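You operate a simulated robot arm through the tools that you are given. There is no shell and no other tool.

You are at the controls of a simulated robot arm. One attempt, no reset.

Task
Wind the purple strip into a firm roll.
Fine: free the pawl and put the drag on first; wind till the tray is empty; lock the pawl after.

The check looks at the end state, three seconds after you hand in, the way a careful person would. Anything else that was tipped, shoved, dropped, spilled or broken makes it a failure.

Robot
A 7-joint arm with a two-finger parallel gripper, fixed in place. Base frame: the origin is on the floor under the middle of its stand, x ahead of it, y to its left, z up; the work surface is at about z = 0.85. Readings come in m, degrees, newtons and seconds.
With the tool pointing down near the work surface it reaches from about 0.3 to 0.7 m from the base axis. Its first joint turns from -66.0 to 66.0 degrees. Payload 1.57 kg.
Tool frame: the origin (TCP) lies between the finger pads and is the grasp point; the fingertips stand 0.03 m ahead of it; z points along the fingers, y is the line along which they close. Largest opening 0.11 m; finger width 0.024, thickness 0.012; the body of the gripper, 0.048 by 0.112 m, starts 0.078 m behind the TCP.
Orientation is that of the tool frame in the base frame, as a unit quaternion [x, y, z, w]. With the fingers straight down and closing along the base's y, the tool's x points along the base's -x, its y along +y and its z along -z.

Tools
- The arm moves only by the tool nudge_tool. Its argument "motion" is a list of rows, each a list of 6 numbers: the shift along the tool's x, y, z in units of 50 mm (1.0 is 50 mm), then the turn, a rotation vector about the tool's x, y, z in units of 8 degrees (1.0 is 8 degrees). In form: [[tx, ty, tz, ax, ay, az], ...]. A call has 1 to 20 rows; each row shifts and turns the commanded pose from where the row before left it, along the tool's axes as they then stand. "hand" is the opening in per cent of the stroke, from 0 (shut) to 100 (fully open), set as the call begins (left out, the last holds). A call with a number of a shift or a turn outside -1 to 1 is refused whole. Rows are played at 5 a second. More than 0.05 m and 8.6 degrees between two rows, or a gripper value outside its range, and nothing of the call is played. A pose out of reach is approached as far as the arm can. The call stops where the force on the tool passes 40 N (or 10 N more than at its start, if that is more) or the arm is blocked; 0.2 s more then pass. The fingers move at their own pace (about 0.108 m/s each) and stop on an object; they squeeze with about 29 N. The grip force told is the motor's: it shows also when the fingers shut on nothing. Time passes only in rows, and 0.2 s behind the last, so rows that do not move let the fingers close. The reply holds the time, the measured pose of the TCP, the force on the tool along the base axes, the opening and the grip force, in the units named above and with some noise, with the torque about the TCP (base axes, N m) and any sound that the robot's microphone picked up.
- Cameras (640 x 400 px; columns grow to the right, rows downward): "scene" is fixed at [0.1781, -0.4042, 1.409]; the picture's right is [0.64, -0.77, 0.00], its down [-0.41, -0.34, -0.85] and it looks along [0.66, 0.54, -0.53] (base axes); focal length 262 px, centre (320, 200). "wrist" rides on the gripper at [0.07, 0.016, -0.141] in the tool frame; the picture's right is [-0.23, 0.97, 0.00], its down [-0.86, -0.20, -0.48] and it looks along [-0.47, -0.11, 0.88] (tool axes); focal length 222 px, centre (320, 200). There is no depth. A picture from a camera that has moved, and an enlarged one, comes with that camera's place and axes in the base frame and with its lens.
- snapshot(camera): a new picture of that camera. It takes no simulated time.
- zoom(camera, box): a new picture of the part [left, top, right, bottom] of that camera's present view, enlarged. It takes no simulated time.
- sign_off(): hands the job in; it is judged then, once.

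Places have to be worked out from the pictures, the camera data and where the tool is seen. Open the gripper and draw the arm clear of the work before you hand the job in, unless the task says otherwise.

The tools are called after "Emit:" as name(argument=value, ...) on one line, values as JSON. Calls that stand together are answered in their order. nudge_tool: Moves the arm, as the interface text tells. Its arguments: {"type":"object","properties":{"motion":{"type":"array"},"hand":{"type":"number"}},"required":["motion"]} The other tools are called the same way: snapshot (camera) takes a picture; zoom (camera, box) takes an enlarged picture of a part of a camera's view; sign_off () hands the job in.

At the start:

```text
time_s: 0.0
eef_pos: [0.401, -0.0021, 1.283]
tcp_rot: [-0.001, 1.0, 0.0, 0.0]
contact_force: [1.1, 0.0, 0.2]
ft_torque: [0.02, -0.01, 0.01]
finger_gap: 0.1099
grip_force: 0.0
```

scene: 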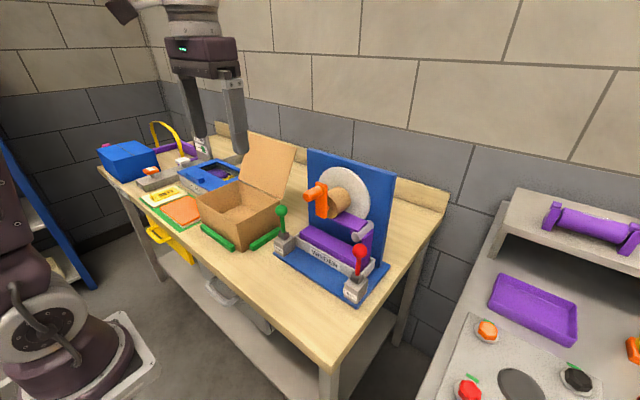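
wrist: 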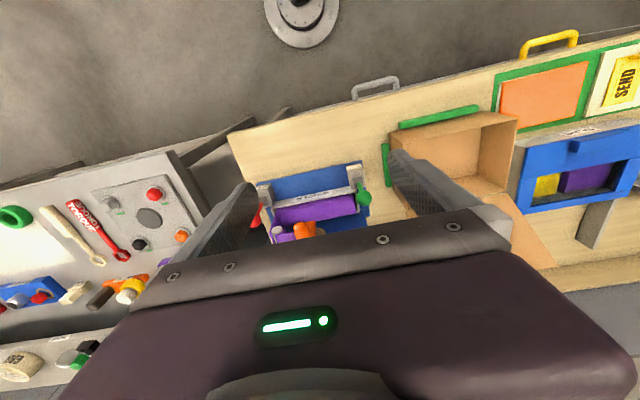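

The winder sits on the bench with a green lever, a red lever, an orange crank and a purple strip. I'll zoom in for details before moving.

Emit:
zoom(camera="scene", box=[260, 140, 410, 310])

Emit:
zoom(camera="wrist", box=[230, 140, 400, 250])

Emit:
zoom(camera="scene", box=[80, 100, 300, 260])

```text
2.35 times, centred on (335, 225) of scene
camera zoom: at [0.1781, -0.4042, 1.409], right [0.64, -0.77, 0.0], down [-0.41, -0.34, -0.85], along [0.66, 0.54, -0.53], focal length 618 px, centre (285, 141)
```

zoom: 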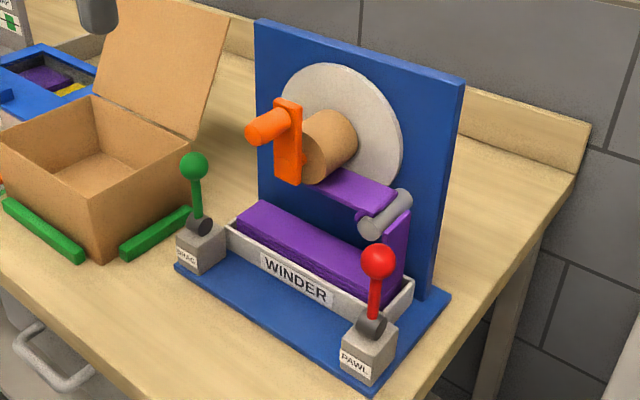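

```text
3.64 times, centred on (315, 195) of wrist
camera zoom: at [0.3325, 0.0154, 1.425], right [0.23, 0.97, 0.0], down [0.86, -0.2, 0.48], along [0.47, -0.11, -0.88], focal length 808 px, centre (338, 218)
```

zoom: 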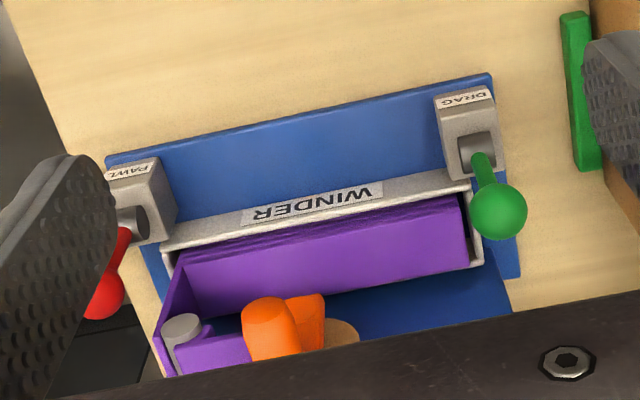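

```text
2.50 times, centred on (190, 180) of scene
camera zoom: at [0.1781, -0.4042, 1.409], right [0.64, -0.77, 0.0], down [-0.41, -0.34, -0.85], along [0.66, 0.54, -0.53], focal length 656 px, centre (645, 250)
```

zoom: 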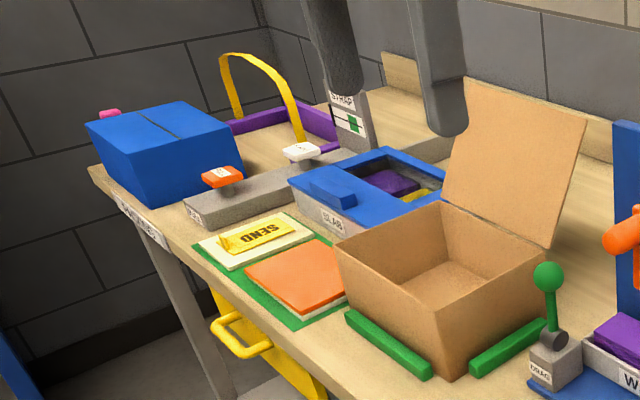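

Both levers appear upright: the drag (green) knob is at about (0.573, 0.055, 1.006) and the pawl (red) knob at about (0.577, -0.194, 1.003). I'll zoom closer on the levers and crank.

Emit:
zoom(camera="scene", box=[265, 195, 305, 260])

Emit:
zoom(camera="scene", box=[335, 230, 385, 310])

Emit:
zoom(camera="scene", box=[300, 145, 380, 245])

Emit:
zoom(camera="wrist", box=[335, 150, 385, 220])

```text
6.15 times, centred on (285, 228) of scene
camera zoom: at [0.1781, -0.4042, 1.409], right [0.64, -0.77, 0.0], down [-0.41, -0.34, -0.85], along [0.66, 0.54, -0.53], focal length 1615 px, centre (535, 31)
```

zoom: 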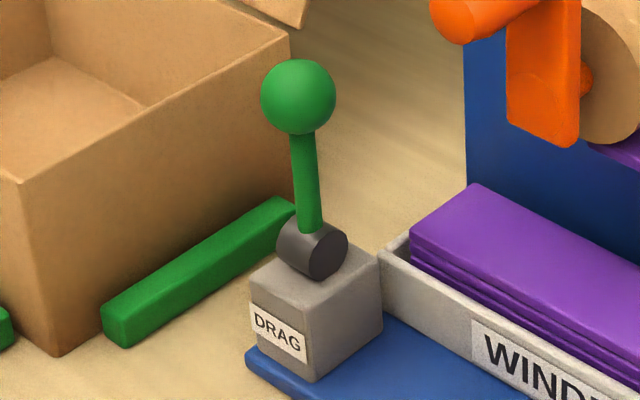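

```text
5.00 times, centred on (360, 270) of scene
camera zoom: at [0.1781, -0.4042, 1.409], right [0.64, -0.77, 0.0], down [-0.41, -0.34, -0.85], along [0.66, 0.54, -0.53], focal length 1312 px, centre (120, -150)
```

zoom: 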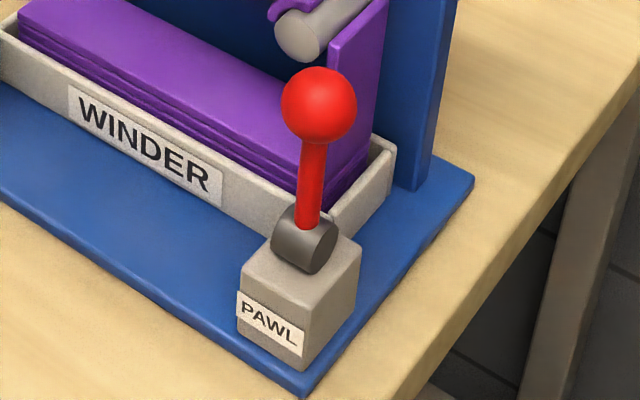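

```text
4.00 times, centred on (340, 195) of scene
camera zoom: at [0.1781, -0.4042, 1.409], right [0.64, -0.77, 0.0], down [-0.41, -0.34, -0.85], along [0.66, 0.54, -0.53], focal length 1050 px, centre (240, 220)
```

zoom: 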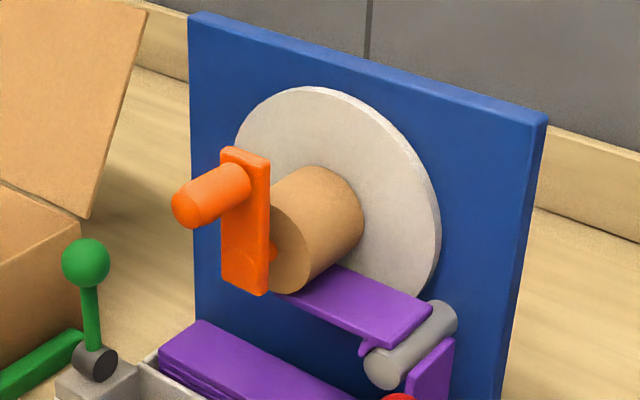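

```text
5.71 times, centred on (360, 185) of wrist
camera zoom: at [0.3325, 0.0154, 1.425], right [0.23, 0.97, 0.0], down [0.86, -0.2, 0.48], along [0.47, -0.11, -0.88], focal length 1269 px, centre (91, 286)
```

zoom: 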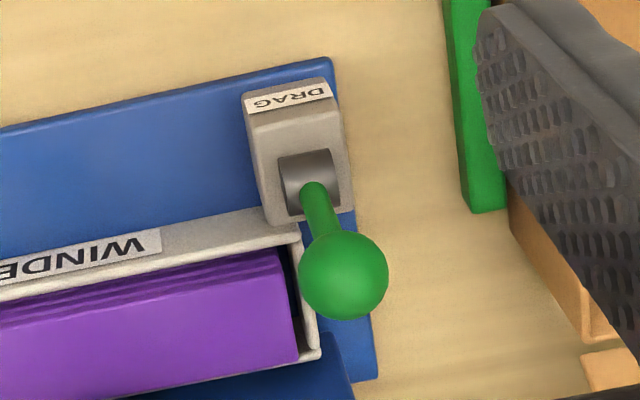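

The lever pivots run along y, so the levers swing toward or away from the robot, and both stand vertical now. I'll tilt the tool forward, keeping well clear, so the wrist camera gets a front view of the winder.

Emit:
nudge_tool(motion=[[0, -0.5, 0.3, 0, -1, 0], [0, -0.5, 0.3, 0, -1, 0], [0, -0.4, 0.3, 0, -1, 0], [0, 0, 0.3, 0, -1, 0], [0, 0, 0, 0, -1, 0], [0, 0, 0, 0, 0, 0]], hand=100)

```text
time_s: 1.4
eef_pos: [0.4129, -0.073, 1.2255]
tcp_rot: [0.0, 0.939, -0.001, 0.343]
contact_force: [-0.3, -0.7, 0.3]
ft_torque: [-0.01, -0.01, -0.02]
finger_gap: 0.1102
grip_force: 0.0
```

Next I'll look at the winder from this new wrist pose.

Emit:
snapshot(camera="wrist")

Emit:
snapshot(camera="scene")

```text
taken
camera wrist: at [0.2702, -0.0554, 1.289], right [0.17, 0.97, 0.15], down [0.35, -0.2, 0.92], along [0.92, -0.11, -0.37], focal length 222 px, centre (320, 200)
```

wrist: 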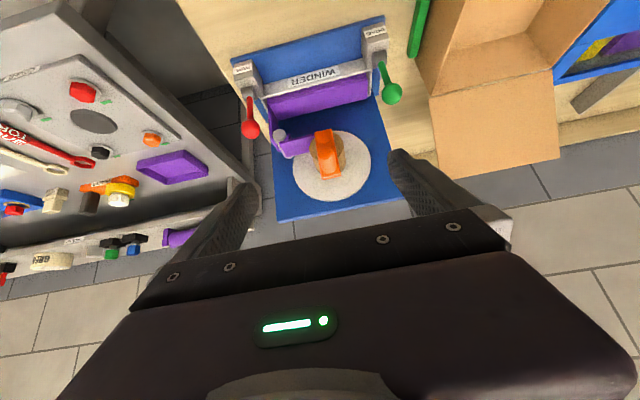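

```text
taken
```

scene: 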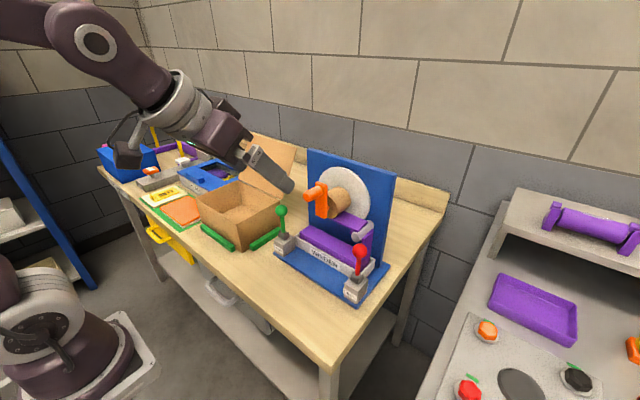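

The front view is clear, so I'll enlarge it.

Emit:
zoom(camera="wrist", box=[225, 10, 425, 225])

Emit:
zoom(camera="wrist", box=[265, 115, 375, 210])

Emit:
zoom(camera="wrist", box=[225, 50, 275, 145])

Emit:
zoom(camera="wrist", box=[355, 15, 410, 110])

```text
1.86 times, centred on (325, 118) of wrist
camera zoom: at [0.2702, -0.0554, 1.289], right [0.17, 0.97, 0.15], down [0.35, -0.2, 0.92], along [0.92, -0.11, -0.37], focal length 413 px, centre (311, 354)
```

zoom: 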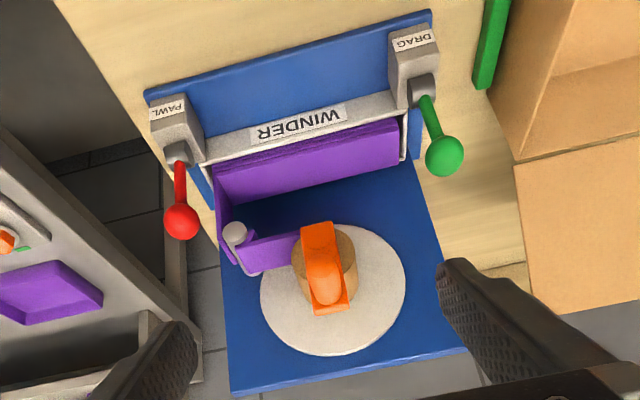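

```text
4.21 times, centred on (320, 162) of wrist
camera zoom: at [0.2702, -0.0554, 1.289], right [0.17, 0.97, 0.15], down [0.35, -0.2, 0.92], along [0.92, -0.11, -0.37], focal length 935 px, centre (320, 358)
```

zoom: 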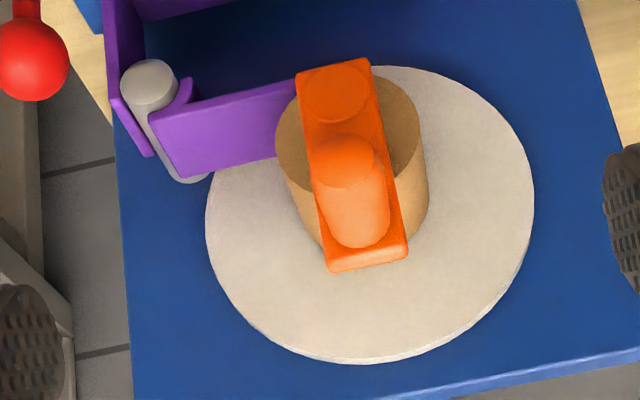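

```text
4.21 times, centred on (250, 98) of wrist
camera zoom: at [0.2702, -0.0554, 1.289], right [0.17, 0.97, 0.15], down [0.35, -0.2, 0.92], along [0.92, -0.11, -0.37], focal length 935 px, centre (615, 632)
```

zoom: 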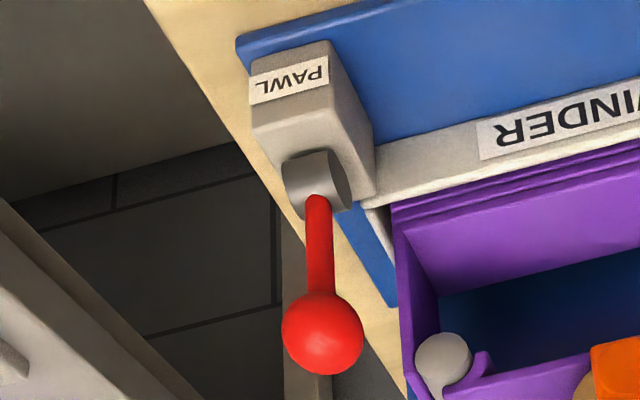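

```text
4.21 times, centred on (382, 62) of wrist
camera zoom: at [0.2702, -0.0554, 1.289], right [0.17, 0.97, 0.15], down [0.35, -0.2, 0.92], along [0.92, -0.11, -0.37], focal length 935 px, centre (57, 779)
```

zoom: 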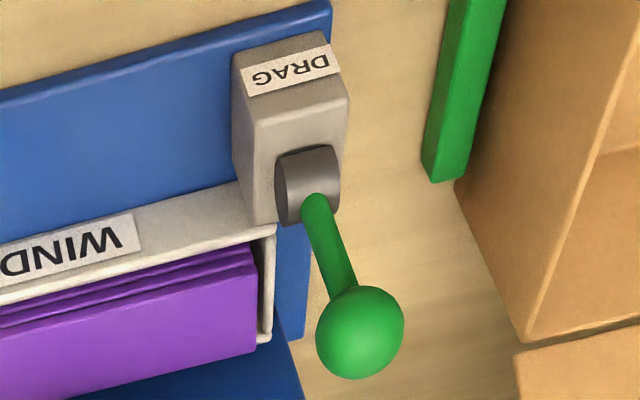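

The estimates agree: handle tip at about (0.543, -0.070, 1.109) and hub at about (0.585, -0.069, 1.051), so the radius is about 57 mm. The strip feeds under the drum, so winding should be clockwise seen from the robot. I'll straighten the tool and move above the red pawl knob.

Emit:
nudge_tool(motion=[[0, -0.48, 0, 0, 1, 0], [0, -0.48, 0, 0, 1, 0], [0, -0.48, 0, 0, 1, 0], [0, -0.48, 0, 0, 1, 0], [0, -0.48, 0, 0, 1, 0], [-0.55, 0, 0, 0, 0, 0], [-0.55, 0, 0, 0, 0, 0], [-0.55, 0, 0, 0, 0, 0], [-0.55, 0, 0, 0, 0, 0], [-0.55, 0, 0, 0, 0, 0], [-0.53, 0, 0, 0, 0, 0], [0, 0, 0.6, 0, 0, 0], [0, 0, 0.6, 0, 0, 0], [0, 0, 0.6, 0, 0, 0], [0, 0, 0, 0, 0, 0]], hand=100)

Emit:
snapshot(camera="scene")

Emit:
snapshot(camera="wrist")

```text
time_s: 4.6
eef_pos: [0.5429, -0.1904, 1.1318]
tcp_rot: [0.0, 1.0, 0.001, 0.001]
contact_force: [0.2, 0.3, 1.1]
ft_torque: [-0.01, 0.03, 0.0]
finger_gap: 0.11
grip_force: 0.1
out of reach, approached as far as the arm can: row 10, 11
```

```text
taken
```

scene: 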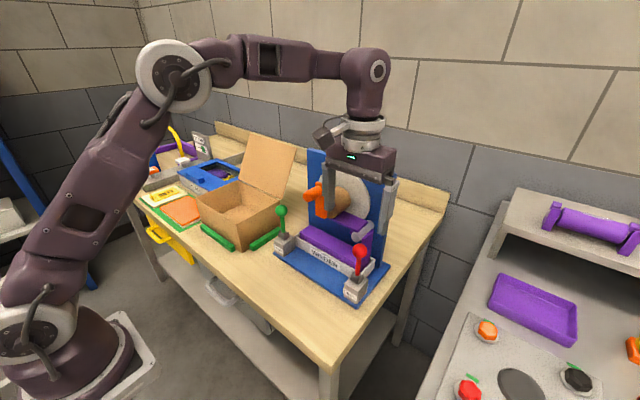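

```text
taken
camera wrist: at [0.4739, -0.1729, 1.2741], right [0.23, 0.97, 0.0], down [0.86, -0.2, 0.48], along [0.47, -0.11, -0.88], focal length 222 px, centre (320, 200)
```

wrist: 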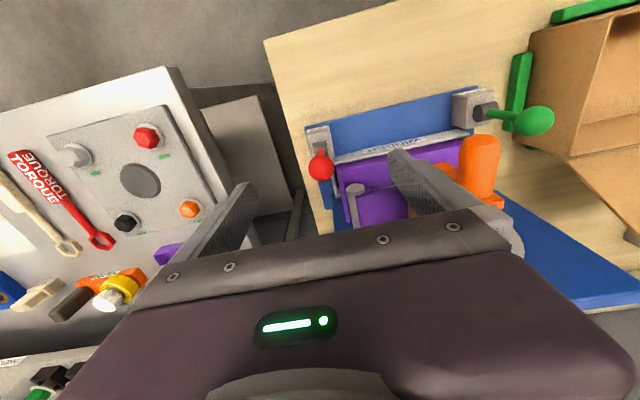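

The arm stopped at x = 0.543 because of reach at that height. I'll refine the red knob's position from this close view before descending.

Emit:
zoom(camera="wrist", box=[295, 110, 385, 210])

Emit:
zoom(camera="scene", box=[320, 140, 420, 310])

```text
4.00 times, centred on (340, 160) of wrist
camera zoom: at [0.4739, -0.1729, 1.2741], right [0.23, 0.97, 0.0], down [0.86, -0.2, 0.48], along [0.47, -0.11, -0.88], focal length 888 px, centre (240, 360)
```

zoom: 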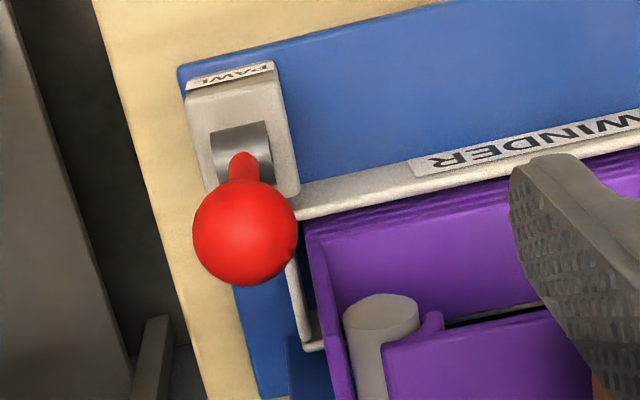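

```text
2.35 times, centred on (370, 225) of scene
camera zoom: at [0.1781, -0.4042, 1.409], right [0.64, -0.77, 0.0], down [-0.41, -0.34, -0.85], along [0.66, 0.54, -0.53], focal length 618 px, centre (202, 141)
```

zoom: 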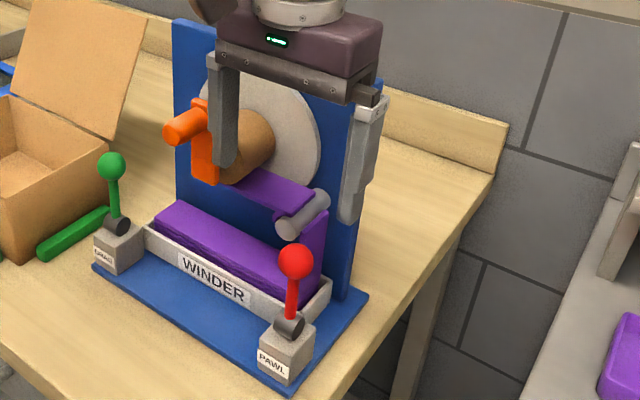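

The knob centre is at about (0.575, -0.195, 1.000) and about 34 mm across. I'll lower with the fingers straddling it and then check.

Emit:
nudge_tool(motion=[[0, 0, 0.53, 0, 0, 0], [0, 0, 0.53, 0, 0, 0], [0, -0.04, 0.53, 0, 0, 0], [-0.32, -0.05, 0.53, 0, 0, 0], [-0.32, 0, 0.5, 0, 0, 0], [0, 0, 0, 0, 0, 0]], hand=100)

Emit:
zoom(camera="wrist", box=[200, 60, 480, 260])

Emit:
zoom(camera="scene", box=[320, 140, 420, 310])

```text
time_s: 6.0
eef_pos: [0.5734, -0.1978, 1.0027]
tcp_rot: [0.001, 1.0, -0.001, 0.0]
contact_force: [-0.5, 0.6, -0.4]
ft_torque: [-0.01, -0.01, 0.02]
finger_gap: 0.1098
grip_force: 0.1
```

```text
2.00 times, centred on (340, 160) of wrist
camera zoom: at [0.5057, -0.181, 1.1442], right [0.23, 0.97, 0.0], down [0.85, -0.2, 0.48], along [0.47, -0.11, -0.88], focal length 444 px, centre (280, 280)
```

zoom: 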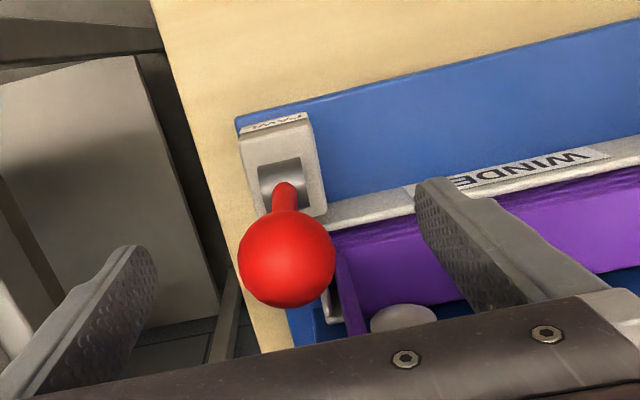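

```text
2.35 times, centred on (370, 225) of scene
camera zoom: at [0.1781, -0.4042, 1.409], right [0.64, -0.77, 0.0], down [-0.41, -0.34, -0.85], along [0.66, 0.54, -0.53], focal length 618 px, centre (202, 141)
```

zoom: 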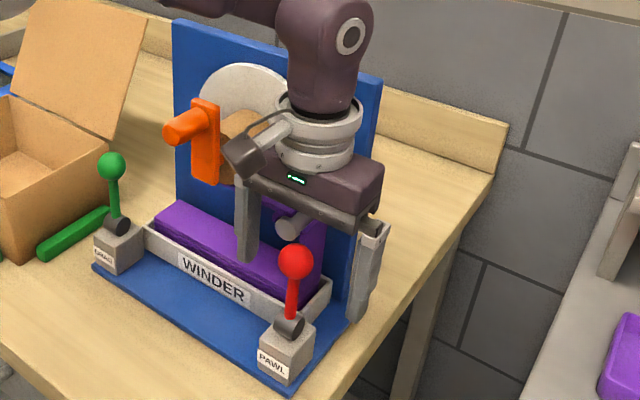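

The knob is between the fingers at about (0.574, -0.194, 1.0). I'll shift 3 mm in y and close on it.

Emit:
nudge_tool(motion=[[0, 0.07, 0.04, 0, 0, 0], [0, 0, 0, 0, 0, 0]])

Emit:
nudge_tool(motion=[[0, 0, 0, 0, 0, 0], [0, 0, 0, 0, 0, 0], [0, 0, 0, 0, 0, 0], [0, 0, 0, 0, 0, 0]], hand=20)

```text
time_s: 6.6
eef_pos: [0.5744, -0.1945, 0.9998]
tcp_rot: [-0.001, 1.0, 0.0, 0.0]
contact_force: [-0.4, -1.0, -0.4]
ft_torque: [0.01, -0.03, 0.0]
finger_gap: 0.11
grip_force: 0.1
```

```text
time_s: 7.6
eef_pos: [0.5748, -0.1944, 1.0013]
tcp_rot: [0.0, 1.0, 0.0, 0.0]
contact_force: [1.9, -9.3, -2.9]
ft_torque: [0.02, -0.1, 0.02]
finger_gap: 0.033
grip_force: 40.9
```

The knob is gripped (gap 33 mm). I'll test the swing gently by moving 8 mm toward the robot and watching the force and any sound.

Emit:
nudge_tool(motion=[[0.08, 0, 0, 0, 0, 0], [0.08, 0, 0.005, 0, 0, 0], [0, 0, 0, 0, 0, 0]])

```text
time_s: 8.4
eef_pos: [0.5656, -0.196, 1.0021]
tcp_rot: [0.0, 1.0, 0.0, 0.0]
contact_force: [15.1, -13.1, -4.8]
ft_torque: [0.07, -1.06, 0.1]
finger_gap: 0.033
grip_force: 41.4
```

Moving toward the robot gives a resisting +15 N, which could be stiffness or a stop. I'll check the lever picture, then test the other way.

Emit:
zoom(camera="scene", box=[335, 230, 385, 310])

Emit:
nudge_tool(motion=[[-0.08, 0, -0.005, 0, 0, 0], [-0.08, 0, 0, 0, 0, 0], [0, 0, 0, 0, 0, 0]])

Emit:
nudge_tool(motion=[[-0.08, 0, 0, 0, 0, 0], [-0.08, 0, 0.005, 0, 0, 0], [0, 0, 0, 0, 0, 0]])

Emit:
zoom(camera="scene", box=[335, 230, 385, 310])

```text
5.00 times, centred on (360, 270) of scene
camera zoom: at [0.1786, -0.4046, 1.4088], right [0.64, -0.77, 0.0], down [-0.41, -0.33, -0.85], along [0.66, 0.54, -0.53], focal length 1312 px, centre (120, -150)
```

zoom: 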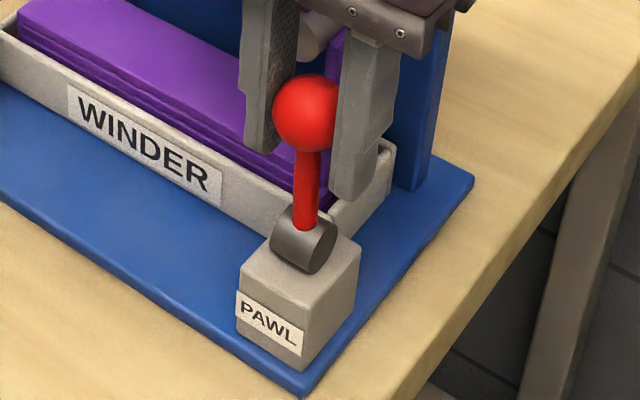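

```text
time_s: 9.2
eef_pos: [0.5719, -0.1954, 1.0017]
tcp_rot: [0.001, 1.0, 0.0, -0.003]
contact_force: [-13.1, -11.5, -6.4]
ft_torque: [0.09, 1.08, -0.01]
finger_gap: 0.0334
grip_force: 40.7
```

```text
time_s: 10.0
eef_pos: [0.5788, -0.1962, 1.0039]
tcp_rot: [0.001, 1.0, 0.0, -0.002]
contact_force: [-31.5, -17.8, -6.9]
ft_torque: [0.07, -0.06, 0.05]
finger_gap: 0.0335
grip_force: 41.6
```

```text
5.00 times, centred on (360, 270) of scene
camera zoom: at [0.1773, -0.4048, 1.409], right [0.64, -0.77, 0.0], down [-0.41, -0.33, -0.85], along [0.66, 0.54, -0.53], focal length 1312 px, centre (120, -150)
```

zoom: 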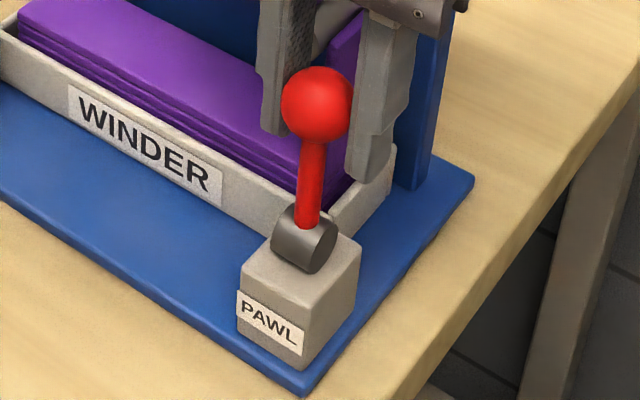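

Upright is the end stop in the +x direction (31 N and the knob didn't move past it). The lever did move toward the robot under about 15 N of friction, so I'll pull it along its arc that way.

Emit:
nudge_tool(motion=[[0.16, 0, 0, 0, 0, 0], [0.2, 0, 0.01, 0, 0, 0], [0.2, 0, 0.04, 0, 0, 0], [0.2, 0, 0.06, 0, 0, 0], [0, 0, 0, 0, 0, 0]])

Emit:
zoom(camera="scene", box=[335, 230, 385, 310])

```text
time_s: 11.2
eef_pos: [0.5445, -0.1944, 0.9973]
tcp_rot: [0.0, 1.0, 0.0, 0.001]
contact_force: [2.1, -14.3, 0.9]
ft_torque: [0.0, -0.18, 0.05]
finger_gap: 0.0353
grip_force: 7.5
```

```text
5.00 times, centred on (360, 270) of scene
camera zoom: at [0.1781, -0.4046, 1.4089], right [0.64, -0.77, 0.0], down [-0.41, -0.33, -0.85], along [0.66, 0.54, -0.53], focal length 1312 px, centre (120, -150)
```

zoom: 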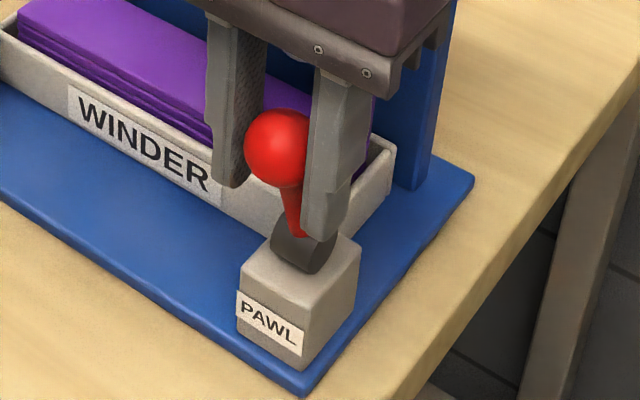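

The lever follows and is now at about 21°. I'll continue along the arc.

Emit:
nudge_tool(motion=[[0.18, 0, 0.09, 0, 0, 0], [0.18, 0, 0.11, 0, 0, 0], [0.18, 0, 0.14, 0, 0, 0], [0, 0, 0, 0, 0, 0]])

Emit:
zoom(camera="scene", box=[335, 230, 385, 310])

Emit:
zoom(camera="wrist", box=[200, 60, 480, 260])

```text
time_s: 12.2
eef_pos: [0.5156, -0.1938, 0.9787]
tcp_rot: [0.0, 1.0, 0.0, 0.0]
contact_force: [1.5, -15.3, 2.3]
ft_torque: [0.11, -0.18, -0.05]
finger_gap: 0.0357
grip_force: 8.3
```

```text
5.00 times, centred on (360, 270) of scene
camera zoom: at [0.1781, -0.4046, 1.4089], right [0.64, -0.77, 0.0], down [-0.41, -0.33, -0.85], along [0.66, 0.54, -0.53], focal length 1312 px, centre (120, -150)
```

zoom: 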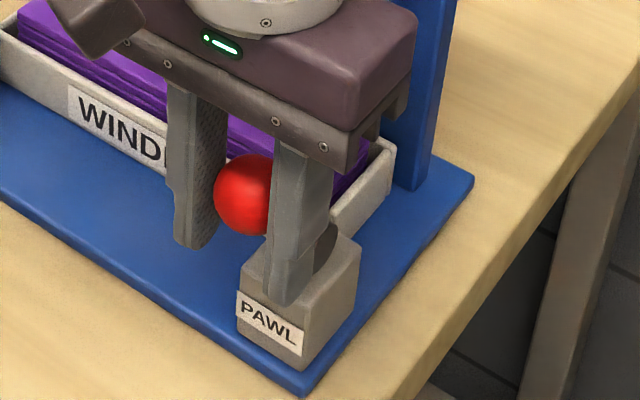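

```text
2.00 times, centred on (340, 160) of wrist
camera zoom: at [0.4483, -0.1766, 1.1216], right [0.23, 0.97, 0.0], down [0.85, -0.2, 0.48], along [0.47, -0.11, -0.88], focal length 444 px, centre (280, 280)
```

zoom: 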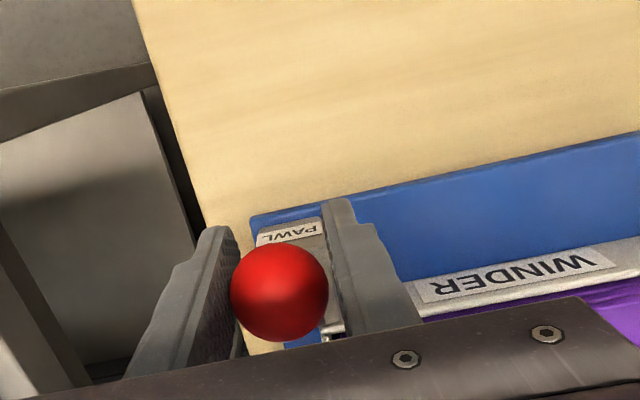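

The lever is at about 40° with low force. I'll keep going along the arc with small steps until it reaches a stop, nudging 2 mm in -y to centre on it.

Emit:
nudge_tool(motion=[[0.12, -0.03, 0.11, 0, 0, 0], [0.11, 0, 0.12, 0, 0, 0], [0.09, 0, 0.12, 0, 0, 0], [0, 0, 0, 0, 0, 0]])

Emit:
zoom(camera="scene", box=[335, 230, 385, 310])

Emit:
zoom(camera="wrist", box=[200, 60, 480, 260])

```text
time_s: 13.2
eef_pos: [0.5008, -0.195, 0.9626]
tcp_rot: [0.0, 1.0, 0.0, 0.001]
contact_force: [4.2, -10.2, 6.4]
ft_torque: [0.21, -0.13, -0.06]
finger_gap: 0.0331
grip_force: 41.1
```

```text
5.00 times, centred on (360, 270) of scene
camera zoom: at [0.1781, -0.4044, 1.4089], right [0.64, -0.77, 0.0], down [-0.41, -0.33, -0.85], along [0.66, 0.54, -0.53], focal length 1312 px, centre (120, -150)
```

zoom: 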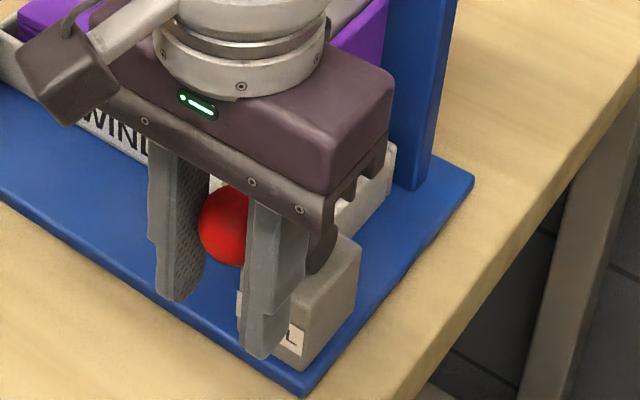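

```text
2.00 times, centred on (340, 160) of wrist
camera zoom: at [0.4328, -0.1777, 1.1035], right [0.23, 0.97, 0.0], down [0.85, -0.2, 0.48], along [0.47, -0.11, -0.88], focal length 444 px, centre (280, 280)
```

zoom: 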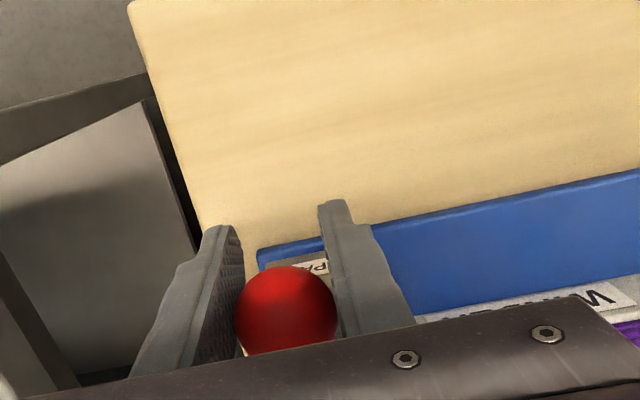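

The fingers seem to have slid a little past the knob, which I place at about (0.510, 0.980), or 43–45° of tilt. I'll open the hand and see where the lever rests.

Emit:
nudge_tool(motion=[[0, 0, 0, 0, 0, 0], [0, 0, 0, 0, 0, 0], [0, 0, 0, 0, 0, 0]], hand=80)

Emit:
zoom(camera="scene", box=[335, 230, 385, 310])

Emit:
zoom(camera="wrist", box=[200, 60, 480, 260])

```text
time_s: 14.0
eef_pos: [0.5016, -0.1951, 0.9625]
tcp_rot: [-0.001, 1.0, 0.0, 0.0]
contact_force: [0.7, 1.3, -0.2]
ft_torque: [-0.01, 0.0, -0.01]
finger_gap: 0.0879
grip_force: 0.1
```

```text
5.00 times, centred on (360, 270) of scene
camera zoom: at [0.1781, -0.4042, 1.409], right [0.64, -0.77, 0.0], down [-0.41, -0.34, -0.85], along [0.66, 0.54, -0.53], focal length 1312 px, centre (120, -150)
```

zoom: 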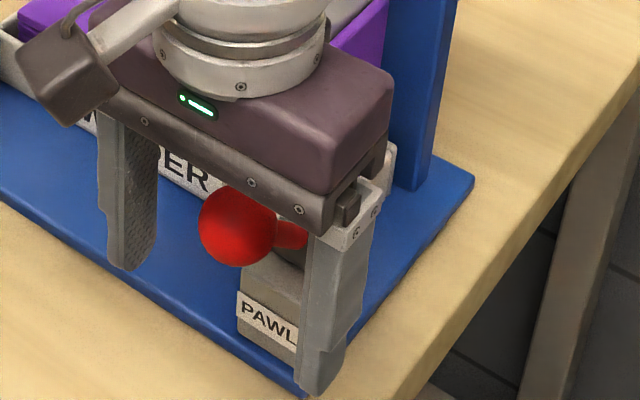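

```text
2.00 times, centred on (340, 160) of wrist
camera zoom: at [0.4327, -0.1775, 1.1035], right [0.23, 0.97, 0.0], down [0.86, -0.2, 0.48], along [0.47, -0.11, -0.88], focal length 444 px, centre (280, 280)
```

zoom: 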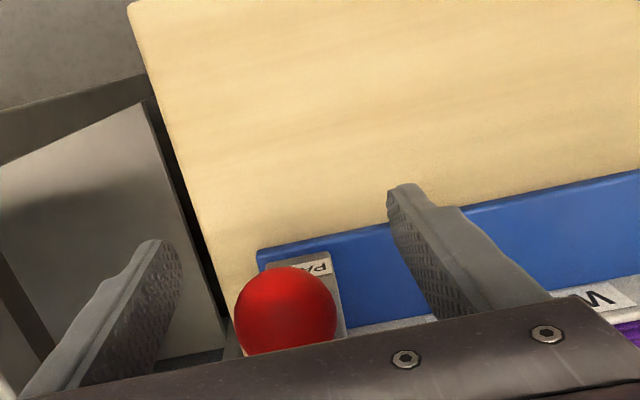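

The lever stays where left, at about 43° (knob at 0.516, -0.195, 0.971). I'll re-centre on the knob, regrip and pull further to find out if this is the stop.

Emit:
nudge_tool(motion=[[-0.15, 0, -0.09, 0, 0, 0], [-0.15, 0, -0.09, 0, 0, 0], [0, 0, 0, 0, 0, 0]], hand=80)

Emit:
nudge_tool(motion=[[0, 0, 0, 0, 0, 0], [0, 0, 0, 0, 0, 0], [0, 0, 0, 0, 0, 0]], hand=15)

Emit:
nudge_tool(motion=[[0.06, 0, 0.06, 0, 0, 0], [0.06, 0, 0.06, 0, 0, 0], [0, 0, 0, 0, 0, 0]])

Emit:
zoom(camera="scene", box=[335, 230, 385, 310])

```text
time_s: 14.8
eef_pos: [0.5157, -0.1944, 0.9707]
tcp_rot: [0.0, 1.0, 0.0, 0.0]
contact_force: [-0.2, 0.1, 0.3]
ft_torque: [0.0, 0.0, 0.01]
finger_gap: 0.0883
grip_force: 0.0
```

```text
time_s: 15.6
eef_pos: [0.5167, -0.1939, 0.9707]
tcp_rot: [0.0, 1.0, -0.001, 0.0]
contact_force: [0.7, -2.9, -1.4]
ft_torque: [0.04, -0.01, 0.02]
finger_gap: 0.0332
grip_force: 41.5
```

```text
time_s: 16.4
eef_pos: [0.5118, -0.1943, 0.9646]
tcp_rot: [0.0, 1.0, 0.0, 0.003]
contact_force: [23.9, -7.0, 19.1]
ft_torque: [0.1, 0.28, 0.03]
finger_gap: 0.0331
grip_force: 40.7
```

```text
5.00 times, centred on (360, 270) of scene
camera zoom: at [0.1785, -0.4043, 1.4089], right [0.64, -0.77, 0.0], down [-0.41, -0.34, -0.85], along [0.66, 0.54, -0.53], focal length 1312 px, centre (120, -150)
```

zoom: 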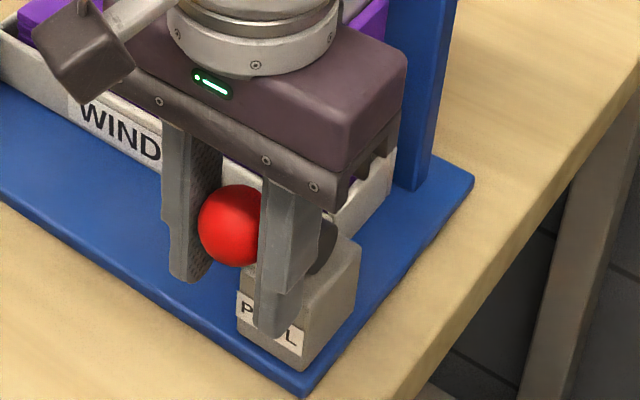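

At 30 N the knob stays put, so the pawl lever is at its other stop (about 44°). I'll release, back up and go over to the green drag knob, staying clear of the crank handle.

Emit:
nudge_tool(motion=[[-0.05, 0, -0.05, 0, 0, 0], [0, 0, 0, 0, 0, 0], [0, 0, 0, 0, 0, 0], [0, 0, -0.7, 0, 0, 0], [0, 0, -0.7, 0, 0, 0], [0.25, 0, -0.7, 0, 0, 0], [0.25, 0, -0.6, 0, 0, 0], [0, 0.8, 0, 0, 0, 0], [0, 0.8, 0, 0, 0, 0], [0, 0.8, 0, 0, 0, 0], [0, 0.8, 0, 0, 0, 0], [0, 0.8, 0, 0, 0, 0], [0, 0.98, 0, 0, 0, 0], [0, 0, 0, 0, 0, 0]], hand=80)

Emit:
snapshot(camera="scene")

Emit:
snapshot(camera="wrist")

```text
time_s: 19.4
eef_pos: [0.4864, 0.0553, 1.1017]
tcp_rot: [0.0, 1.0, 0.0, 0.0]
contact_force: [0.0, 0.4, 0.0]
ft_torque: [-0.01, -0.01, 0.0]
finger_gap: 0.0881
grip_force: 0.1
```

```text
taken
```

scene: 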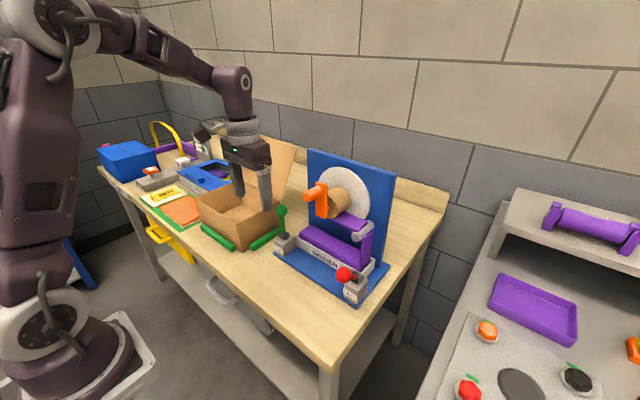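

```text
taken
camera wrist: at [0.4181, 0.0725, 1.2434], right [0.23, 0.97, 0.0], down [0.86, -0.2, 0.48], along [0.47, -0.11, -0.88], focal length 222 px, centre (320, 200)
```

wrist: 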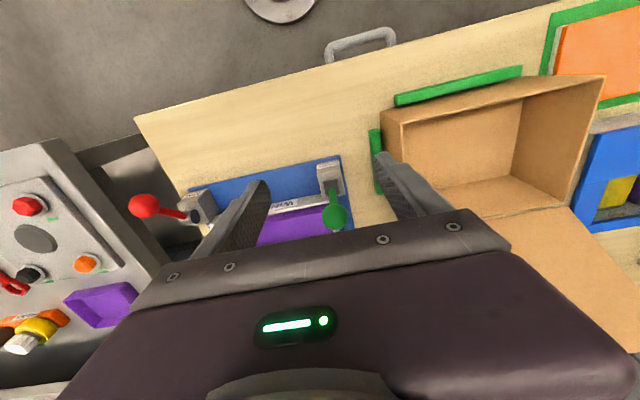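

The pawl now lies toward the robot. The green knob is at about (0.5745, 0.055, 1.004), with the box edge at y≈0.13, so I'll narrow the opening a bit, go above it and descend.

Emit:
nudge_tool(motion=[[-0.6, 0, 0, 0, 0, 0], [-0.6, 0, 0, 0, 0, 0], [-0.56, 0, 0, 0, 0, 0], [0, 0, 0.5, 0, 0, 0], [0, 0, 0.5, 0, 0, 0], [0, 0, 0.5, 0, 0, 0], [0, 0, 0.46, 0, 0, 0], [0, 0, 0, 0, 0, 0]], hand=65)

Emit:
zoom(camera="wrist", box=[200, 60, 480, 260])

Emit:
zoom(camera="scene", box=[240, 170, 320, 270])

```text
time_s: 21.2
eef_pos: [0.576, 0.0539, 1.0048]
tcp_rot: [0.0, 1.0, 0.0, 0.0]
contact_force: [0.1, 0.1, 0.4]
ft_torque: [0.01, 0.02, -0.04]
finger_gap: 0.0713
grip_force: 0.0
```

```text
2.00 times, centred on (340, 160) of wrist
camera zoom: at [0.5062, 0.0708, 1.1454], right [0.23, 0.97, 0.0], down [0.85, -0.2, 0.48], along [0.47, -0.11, -0.88], focal length 444 px, centre (280, 280)
```

zoom: 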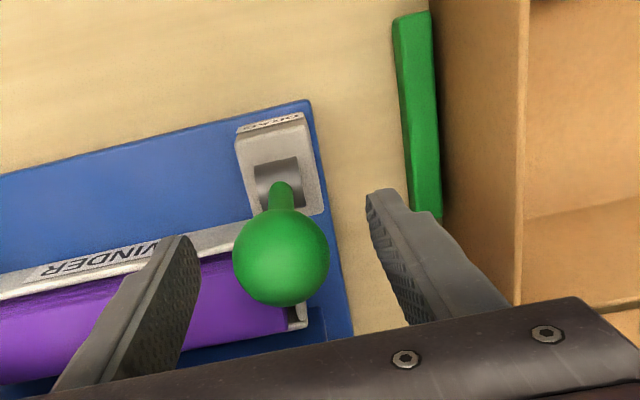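

```text
4.00 times, centred on (280, 220) of scene
camera zoom: at [0.1781, -0.4042, 1.409], right [0.64, -0.77, 0.0], down [-0.41, -0.34, -0.85], along [0.66, 0.54, -0.53], focal length 1050 px, centre (480, 120)
```

zoom: 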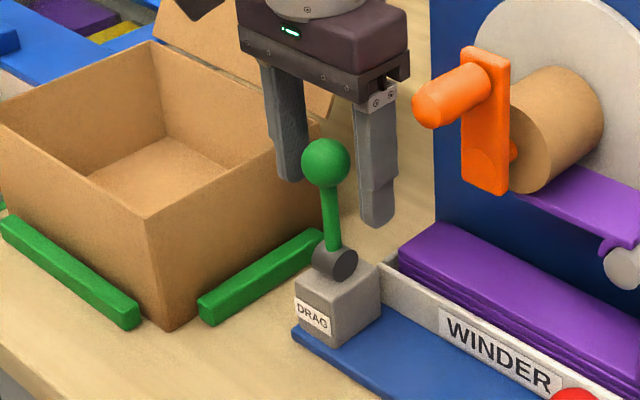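

The knob (0.573, 0.0555, 1.003) is between the fingers. I'll make a tiny correction, close, then pull along the arc toward the robot in one run, with the tracking shifted a bit for slip.

Emit:
nudge_tool(motion=[[0.04, 0.03, 0.02, 0, 0, 0], [0, 0, 0, 0, 0, 0]], hand=65)

Emit:
nudge_tool(motion=[[0, 0, 0, 0, 0, 0], [0, 0, 0, 0, 0, 0], [0, 0, 0, 0, 0, 0]], hand=15)

Emit:
nudge_tool(motion=[[0.15, 0, 0, 0, 0, 0], [0.15, 0, 0.02, 0, 0, 0], [0.15, 0, 0.04, 0, 0, 0], [0.15, 0, 0.06, 0, 0, 0], [0, 0, 0, 0, 0, 0]])

Emit:
zoom(camera="scene", box=[240, 170, 320, 270])

```text
time_s: 21.8
eef_pos: [0.5726, 0.0549, 1.0033]
tcp_rot: [0.0, 1.0, -0.001, 0.0]
contact_force: [-0.9, -0.7, -0.1]
ft_torque: [-0.02, 0.01, -0.02]
finger_gap: 0.0714
grip_force: 0.1
```

```text
time_s: 22.6
eef_pos: [0.5726, 0.055, 1.0031]
tcp_rot: [0.001, 1.0, 0.0, -0.001]
contact_force: [-0.3, 1.5, -0.2]
ft_torque: [-0.01, 0.01, -0.02]
finger_gap: 0.0331
grip_force: 41.5
```

```text
time_s: 23.8
eef_pos: [0.5418, 0.0548, 0.9981]
tcp_rot: [0.0, 1.0, -0.001, 0.001]
contact_force: [6.1, 8.1, 15.2]
ft_torque: [0.03, -0.9, -0.01]
finger_gap: 0.0332
grip_force: 41.2
```

```text
4.00 times, centred on (280, 220) of scene
camera zoom: at [0.178, -0.404, 1.4091], right [0.64, -0.77, 0.0], down [-0.41, -0.34, -0.85], along [0.66, 0.54, -0.53], focal length 1050 px, centre (480, 120)
```

zoom: 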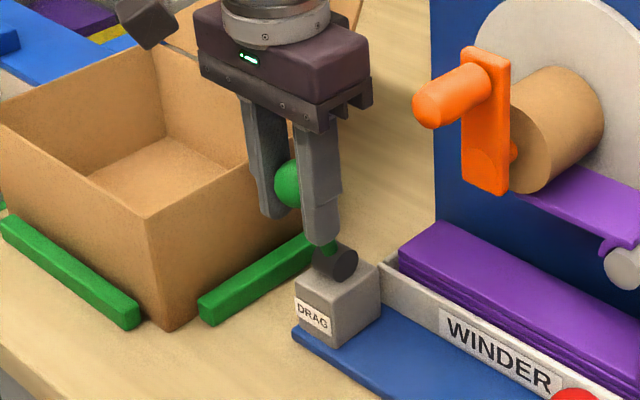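

The drag lever follows well. I'll continue to the same end displacement as the pawl.

Emit:
nudge_tool(motion=[[0.15, 0, 0.1, 0, 0, 0], [0.15, 0, 0.11, 0, 0, 0], [0.14, 0, 0.12, 0, 0, 0], [0.12, 0, 0.12, 0, 0, 0], [0, 0, 0, 0, 0, 0]])

Emit:
zoom(camera="scene", box=[240, 170, 320, 270])

Emit:
zoom(camera="wrist", box=[200, 60, 480, 260])

```text
time_s: 25.0
eef_pos: [0.5154, 0.0552, 0.9756]
tcp_rot: [0.001, 1.0, 0.0, 0.001]
contact_force: [2.5, 4.3, 16.7]
ft_torque: [-0.04, -1.04, 0.03]
finger_gap: 0.033
grip_force: 41.3
```

```text
4.00 times, centred on (280, 220) of scene
camera zoom: at [0.1778, -0.4041, 1.4091], right [0.64, -0.77, 0.0], down [-0.41, -0.34, -0.85], along [0.66, 0.54, -0.53], focal length 1050 px, centre (480, 120)
```

zoom: 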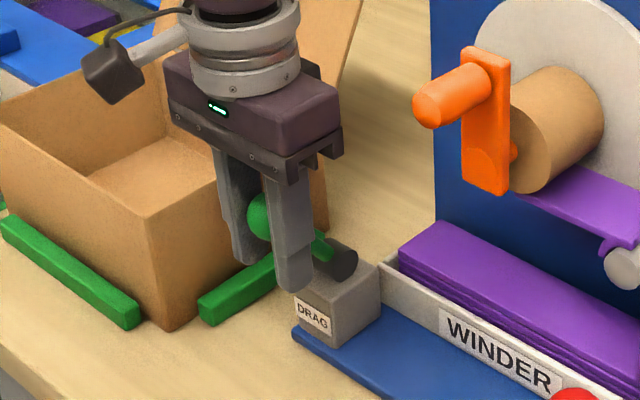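

```text
2.00 times, centred on (340, 160) of wrist
camera zoom: at [0.4468, 0.0723, 1.1168], right [0.23, 0.97, 0.0], down [0.85, -0.2, 0.48], along [0.47, -0.11, -0.88], focal length 444 px, centre (280, 280)
```

zoom: 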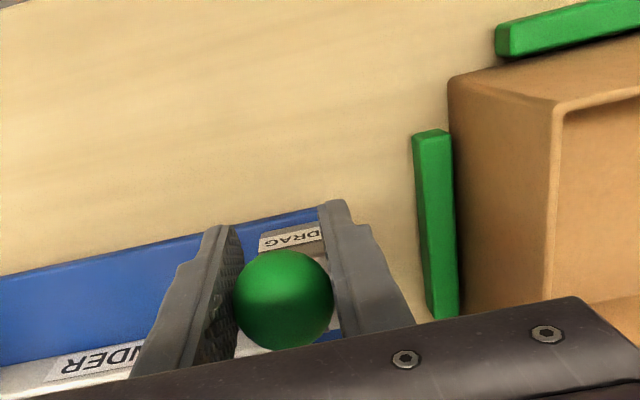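

I'll push a few more millimetres along the tangent to confirm it's against the stop.

Emit:
nudge_tool(motion=[[0.06, 0, 0.05, 0, 0, 0], [0.06, 0, 0.05, 0, 0, 0], [0, 0, 0, 0, 0, 0]])

Emit:
zoom(camera="scene", box=[240, 170, 320, 270])

```text
time_s: 25.8
eef_pos: [0.5098, 0.055, 0.9709]
tcp_rot: [0.0, 1.0, 0.0, 0.001]
contact_force: [15.0, 4.9, 1.3]
ft_torque: [-0.06, -0.76, 0.04]
finger_gap: 0.0332
grip_force: 41.4
```

```text
4.00 times, centred on (280, 220) of scene
camera zoom: at [0.1785, -0.404, 1.409], right [0.64, -0.77, 0.0], down [-0.41, -0.34, -0.85], along [0.66, 0.54, -0.53], focal length 1050 px, centre (480, 120)
```

zoom: 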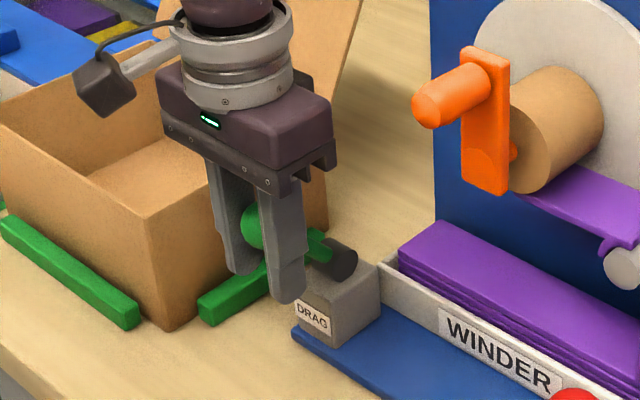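

The knob still moved a little, so I'll go on a few more millimetres.

Emit:
nudge_tool(motion=[[0.06, 0, 0.07, 0, 0, 0], [0.06, 0, 0.07, 0, 0, 0], [0, 0, 0, 0, 0, 0]])

Emit:
zoom(camera="scene", box=[240, 170, 320, 270])

```text
time_s: 26.6
eef_pos: [0.5027, 0.0549, 0.9632]
tcp_rot: [0.0, 1.0, 0.0, 0.001]
contact_force: [8.7, -2.0, 29.2]
ft_torque: [0.04, 0.14, -0.01]
finger_gap: 0.0328
grip_force: 41.2
```

```text
4.00 times, centred on (280, 220) of scene
camera zoom: at [0.1779, -0.4043, 1.409], right [0.64, -0.77, 0.0], down [-0.41, -0.34, -0.85], along [0.66, 0.54, -0.53], focal length 1050 px, centre (480, 120)
```

zoom: 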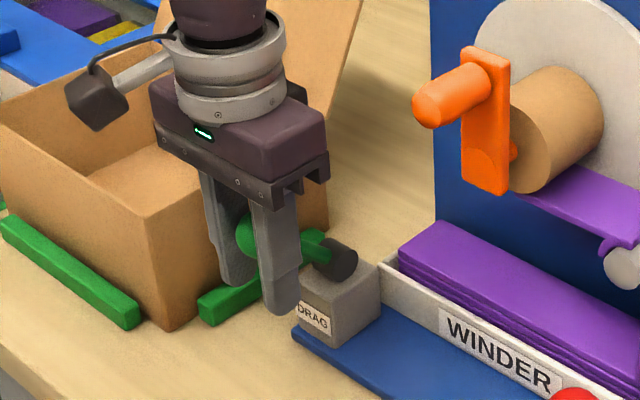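

The force reached about 30 N, so this is likely the stop. I'll open the hand, rise and compare both levers.

Emit:
nudge_tool(motion=[[-0.05, 0, -0.05, 0, 0, 0], [0, 0, 0, 0, 0, 0], [0, 0, 0, 0, 0, 0], [0, 0, -0.6, 0, 0, 0], [0, 0, -0.7, 0, 0, 0], [0.1, 0, -0.7, 0, 0, 0], [0.2, 0, -0.7, 0, 0, 0], [0.2, 0, -0.5, 0, 0, 0], [0, 0, 0, 0, 0, 0]], hand=65)

Emit:
zoom(camera="scene", box=[255, 145, 395, 310])

Emit:
snapshot(camera="wrist")

```text
time_s: 28.6
eef_pos: [0.4782, 0.0546, 1.1251]
tcp_rot: [0.0, 1.0, 0.0, 0.001]
contact_force: [0.1, -0.2, -0.6]
ft_torque: [0.02, 0.01, 0.0]
finger_gap: 0.0716
grip_force: 0.1
```

```text
2.42 times, centred on (325, 228) of scene
camera zoom: at [0.1781, -0.4042, 1.409], right [0.64, -0.77, 0.0], down [-0.41, -0.34, -0.85], along [0.66, 0.54, -0.53], focal length 636 px, centre (308, 133)
```

zoom: 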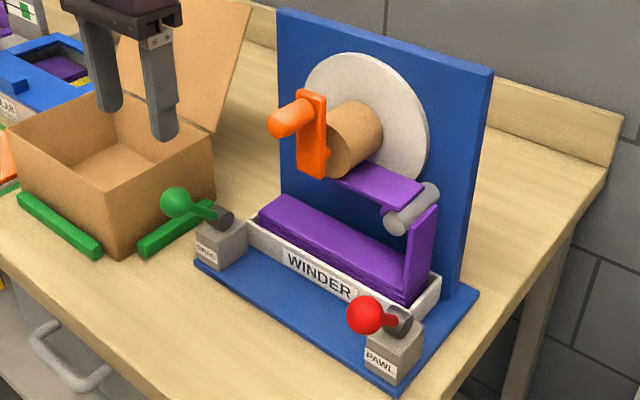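

```text
taken
camera wrist: at [0.4104, 0.0713, 1.2667], right [0.23, 0.97, 0.0], down [0.86, -0.2, 0.48], along [0.47, -0.11, -0.88], focal length 222 px, centre (320, 200)
```

wrist: 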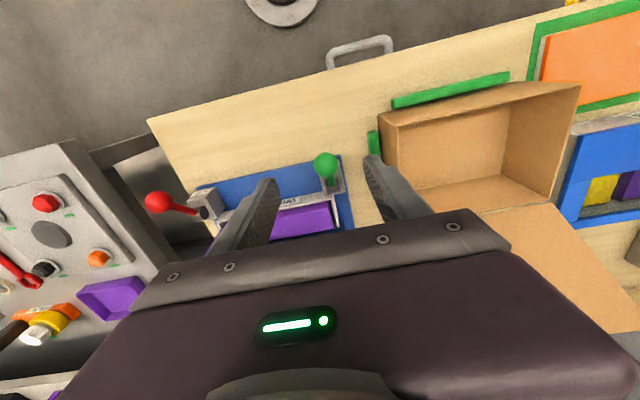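

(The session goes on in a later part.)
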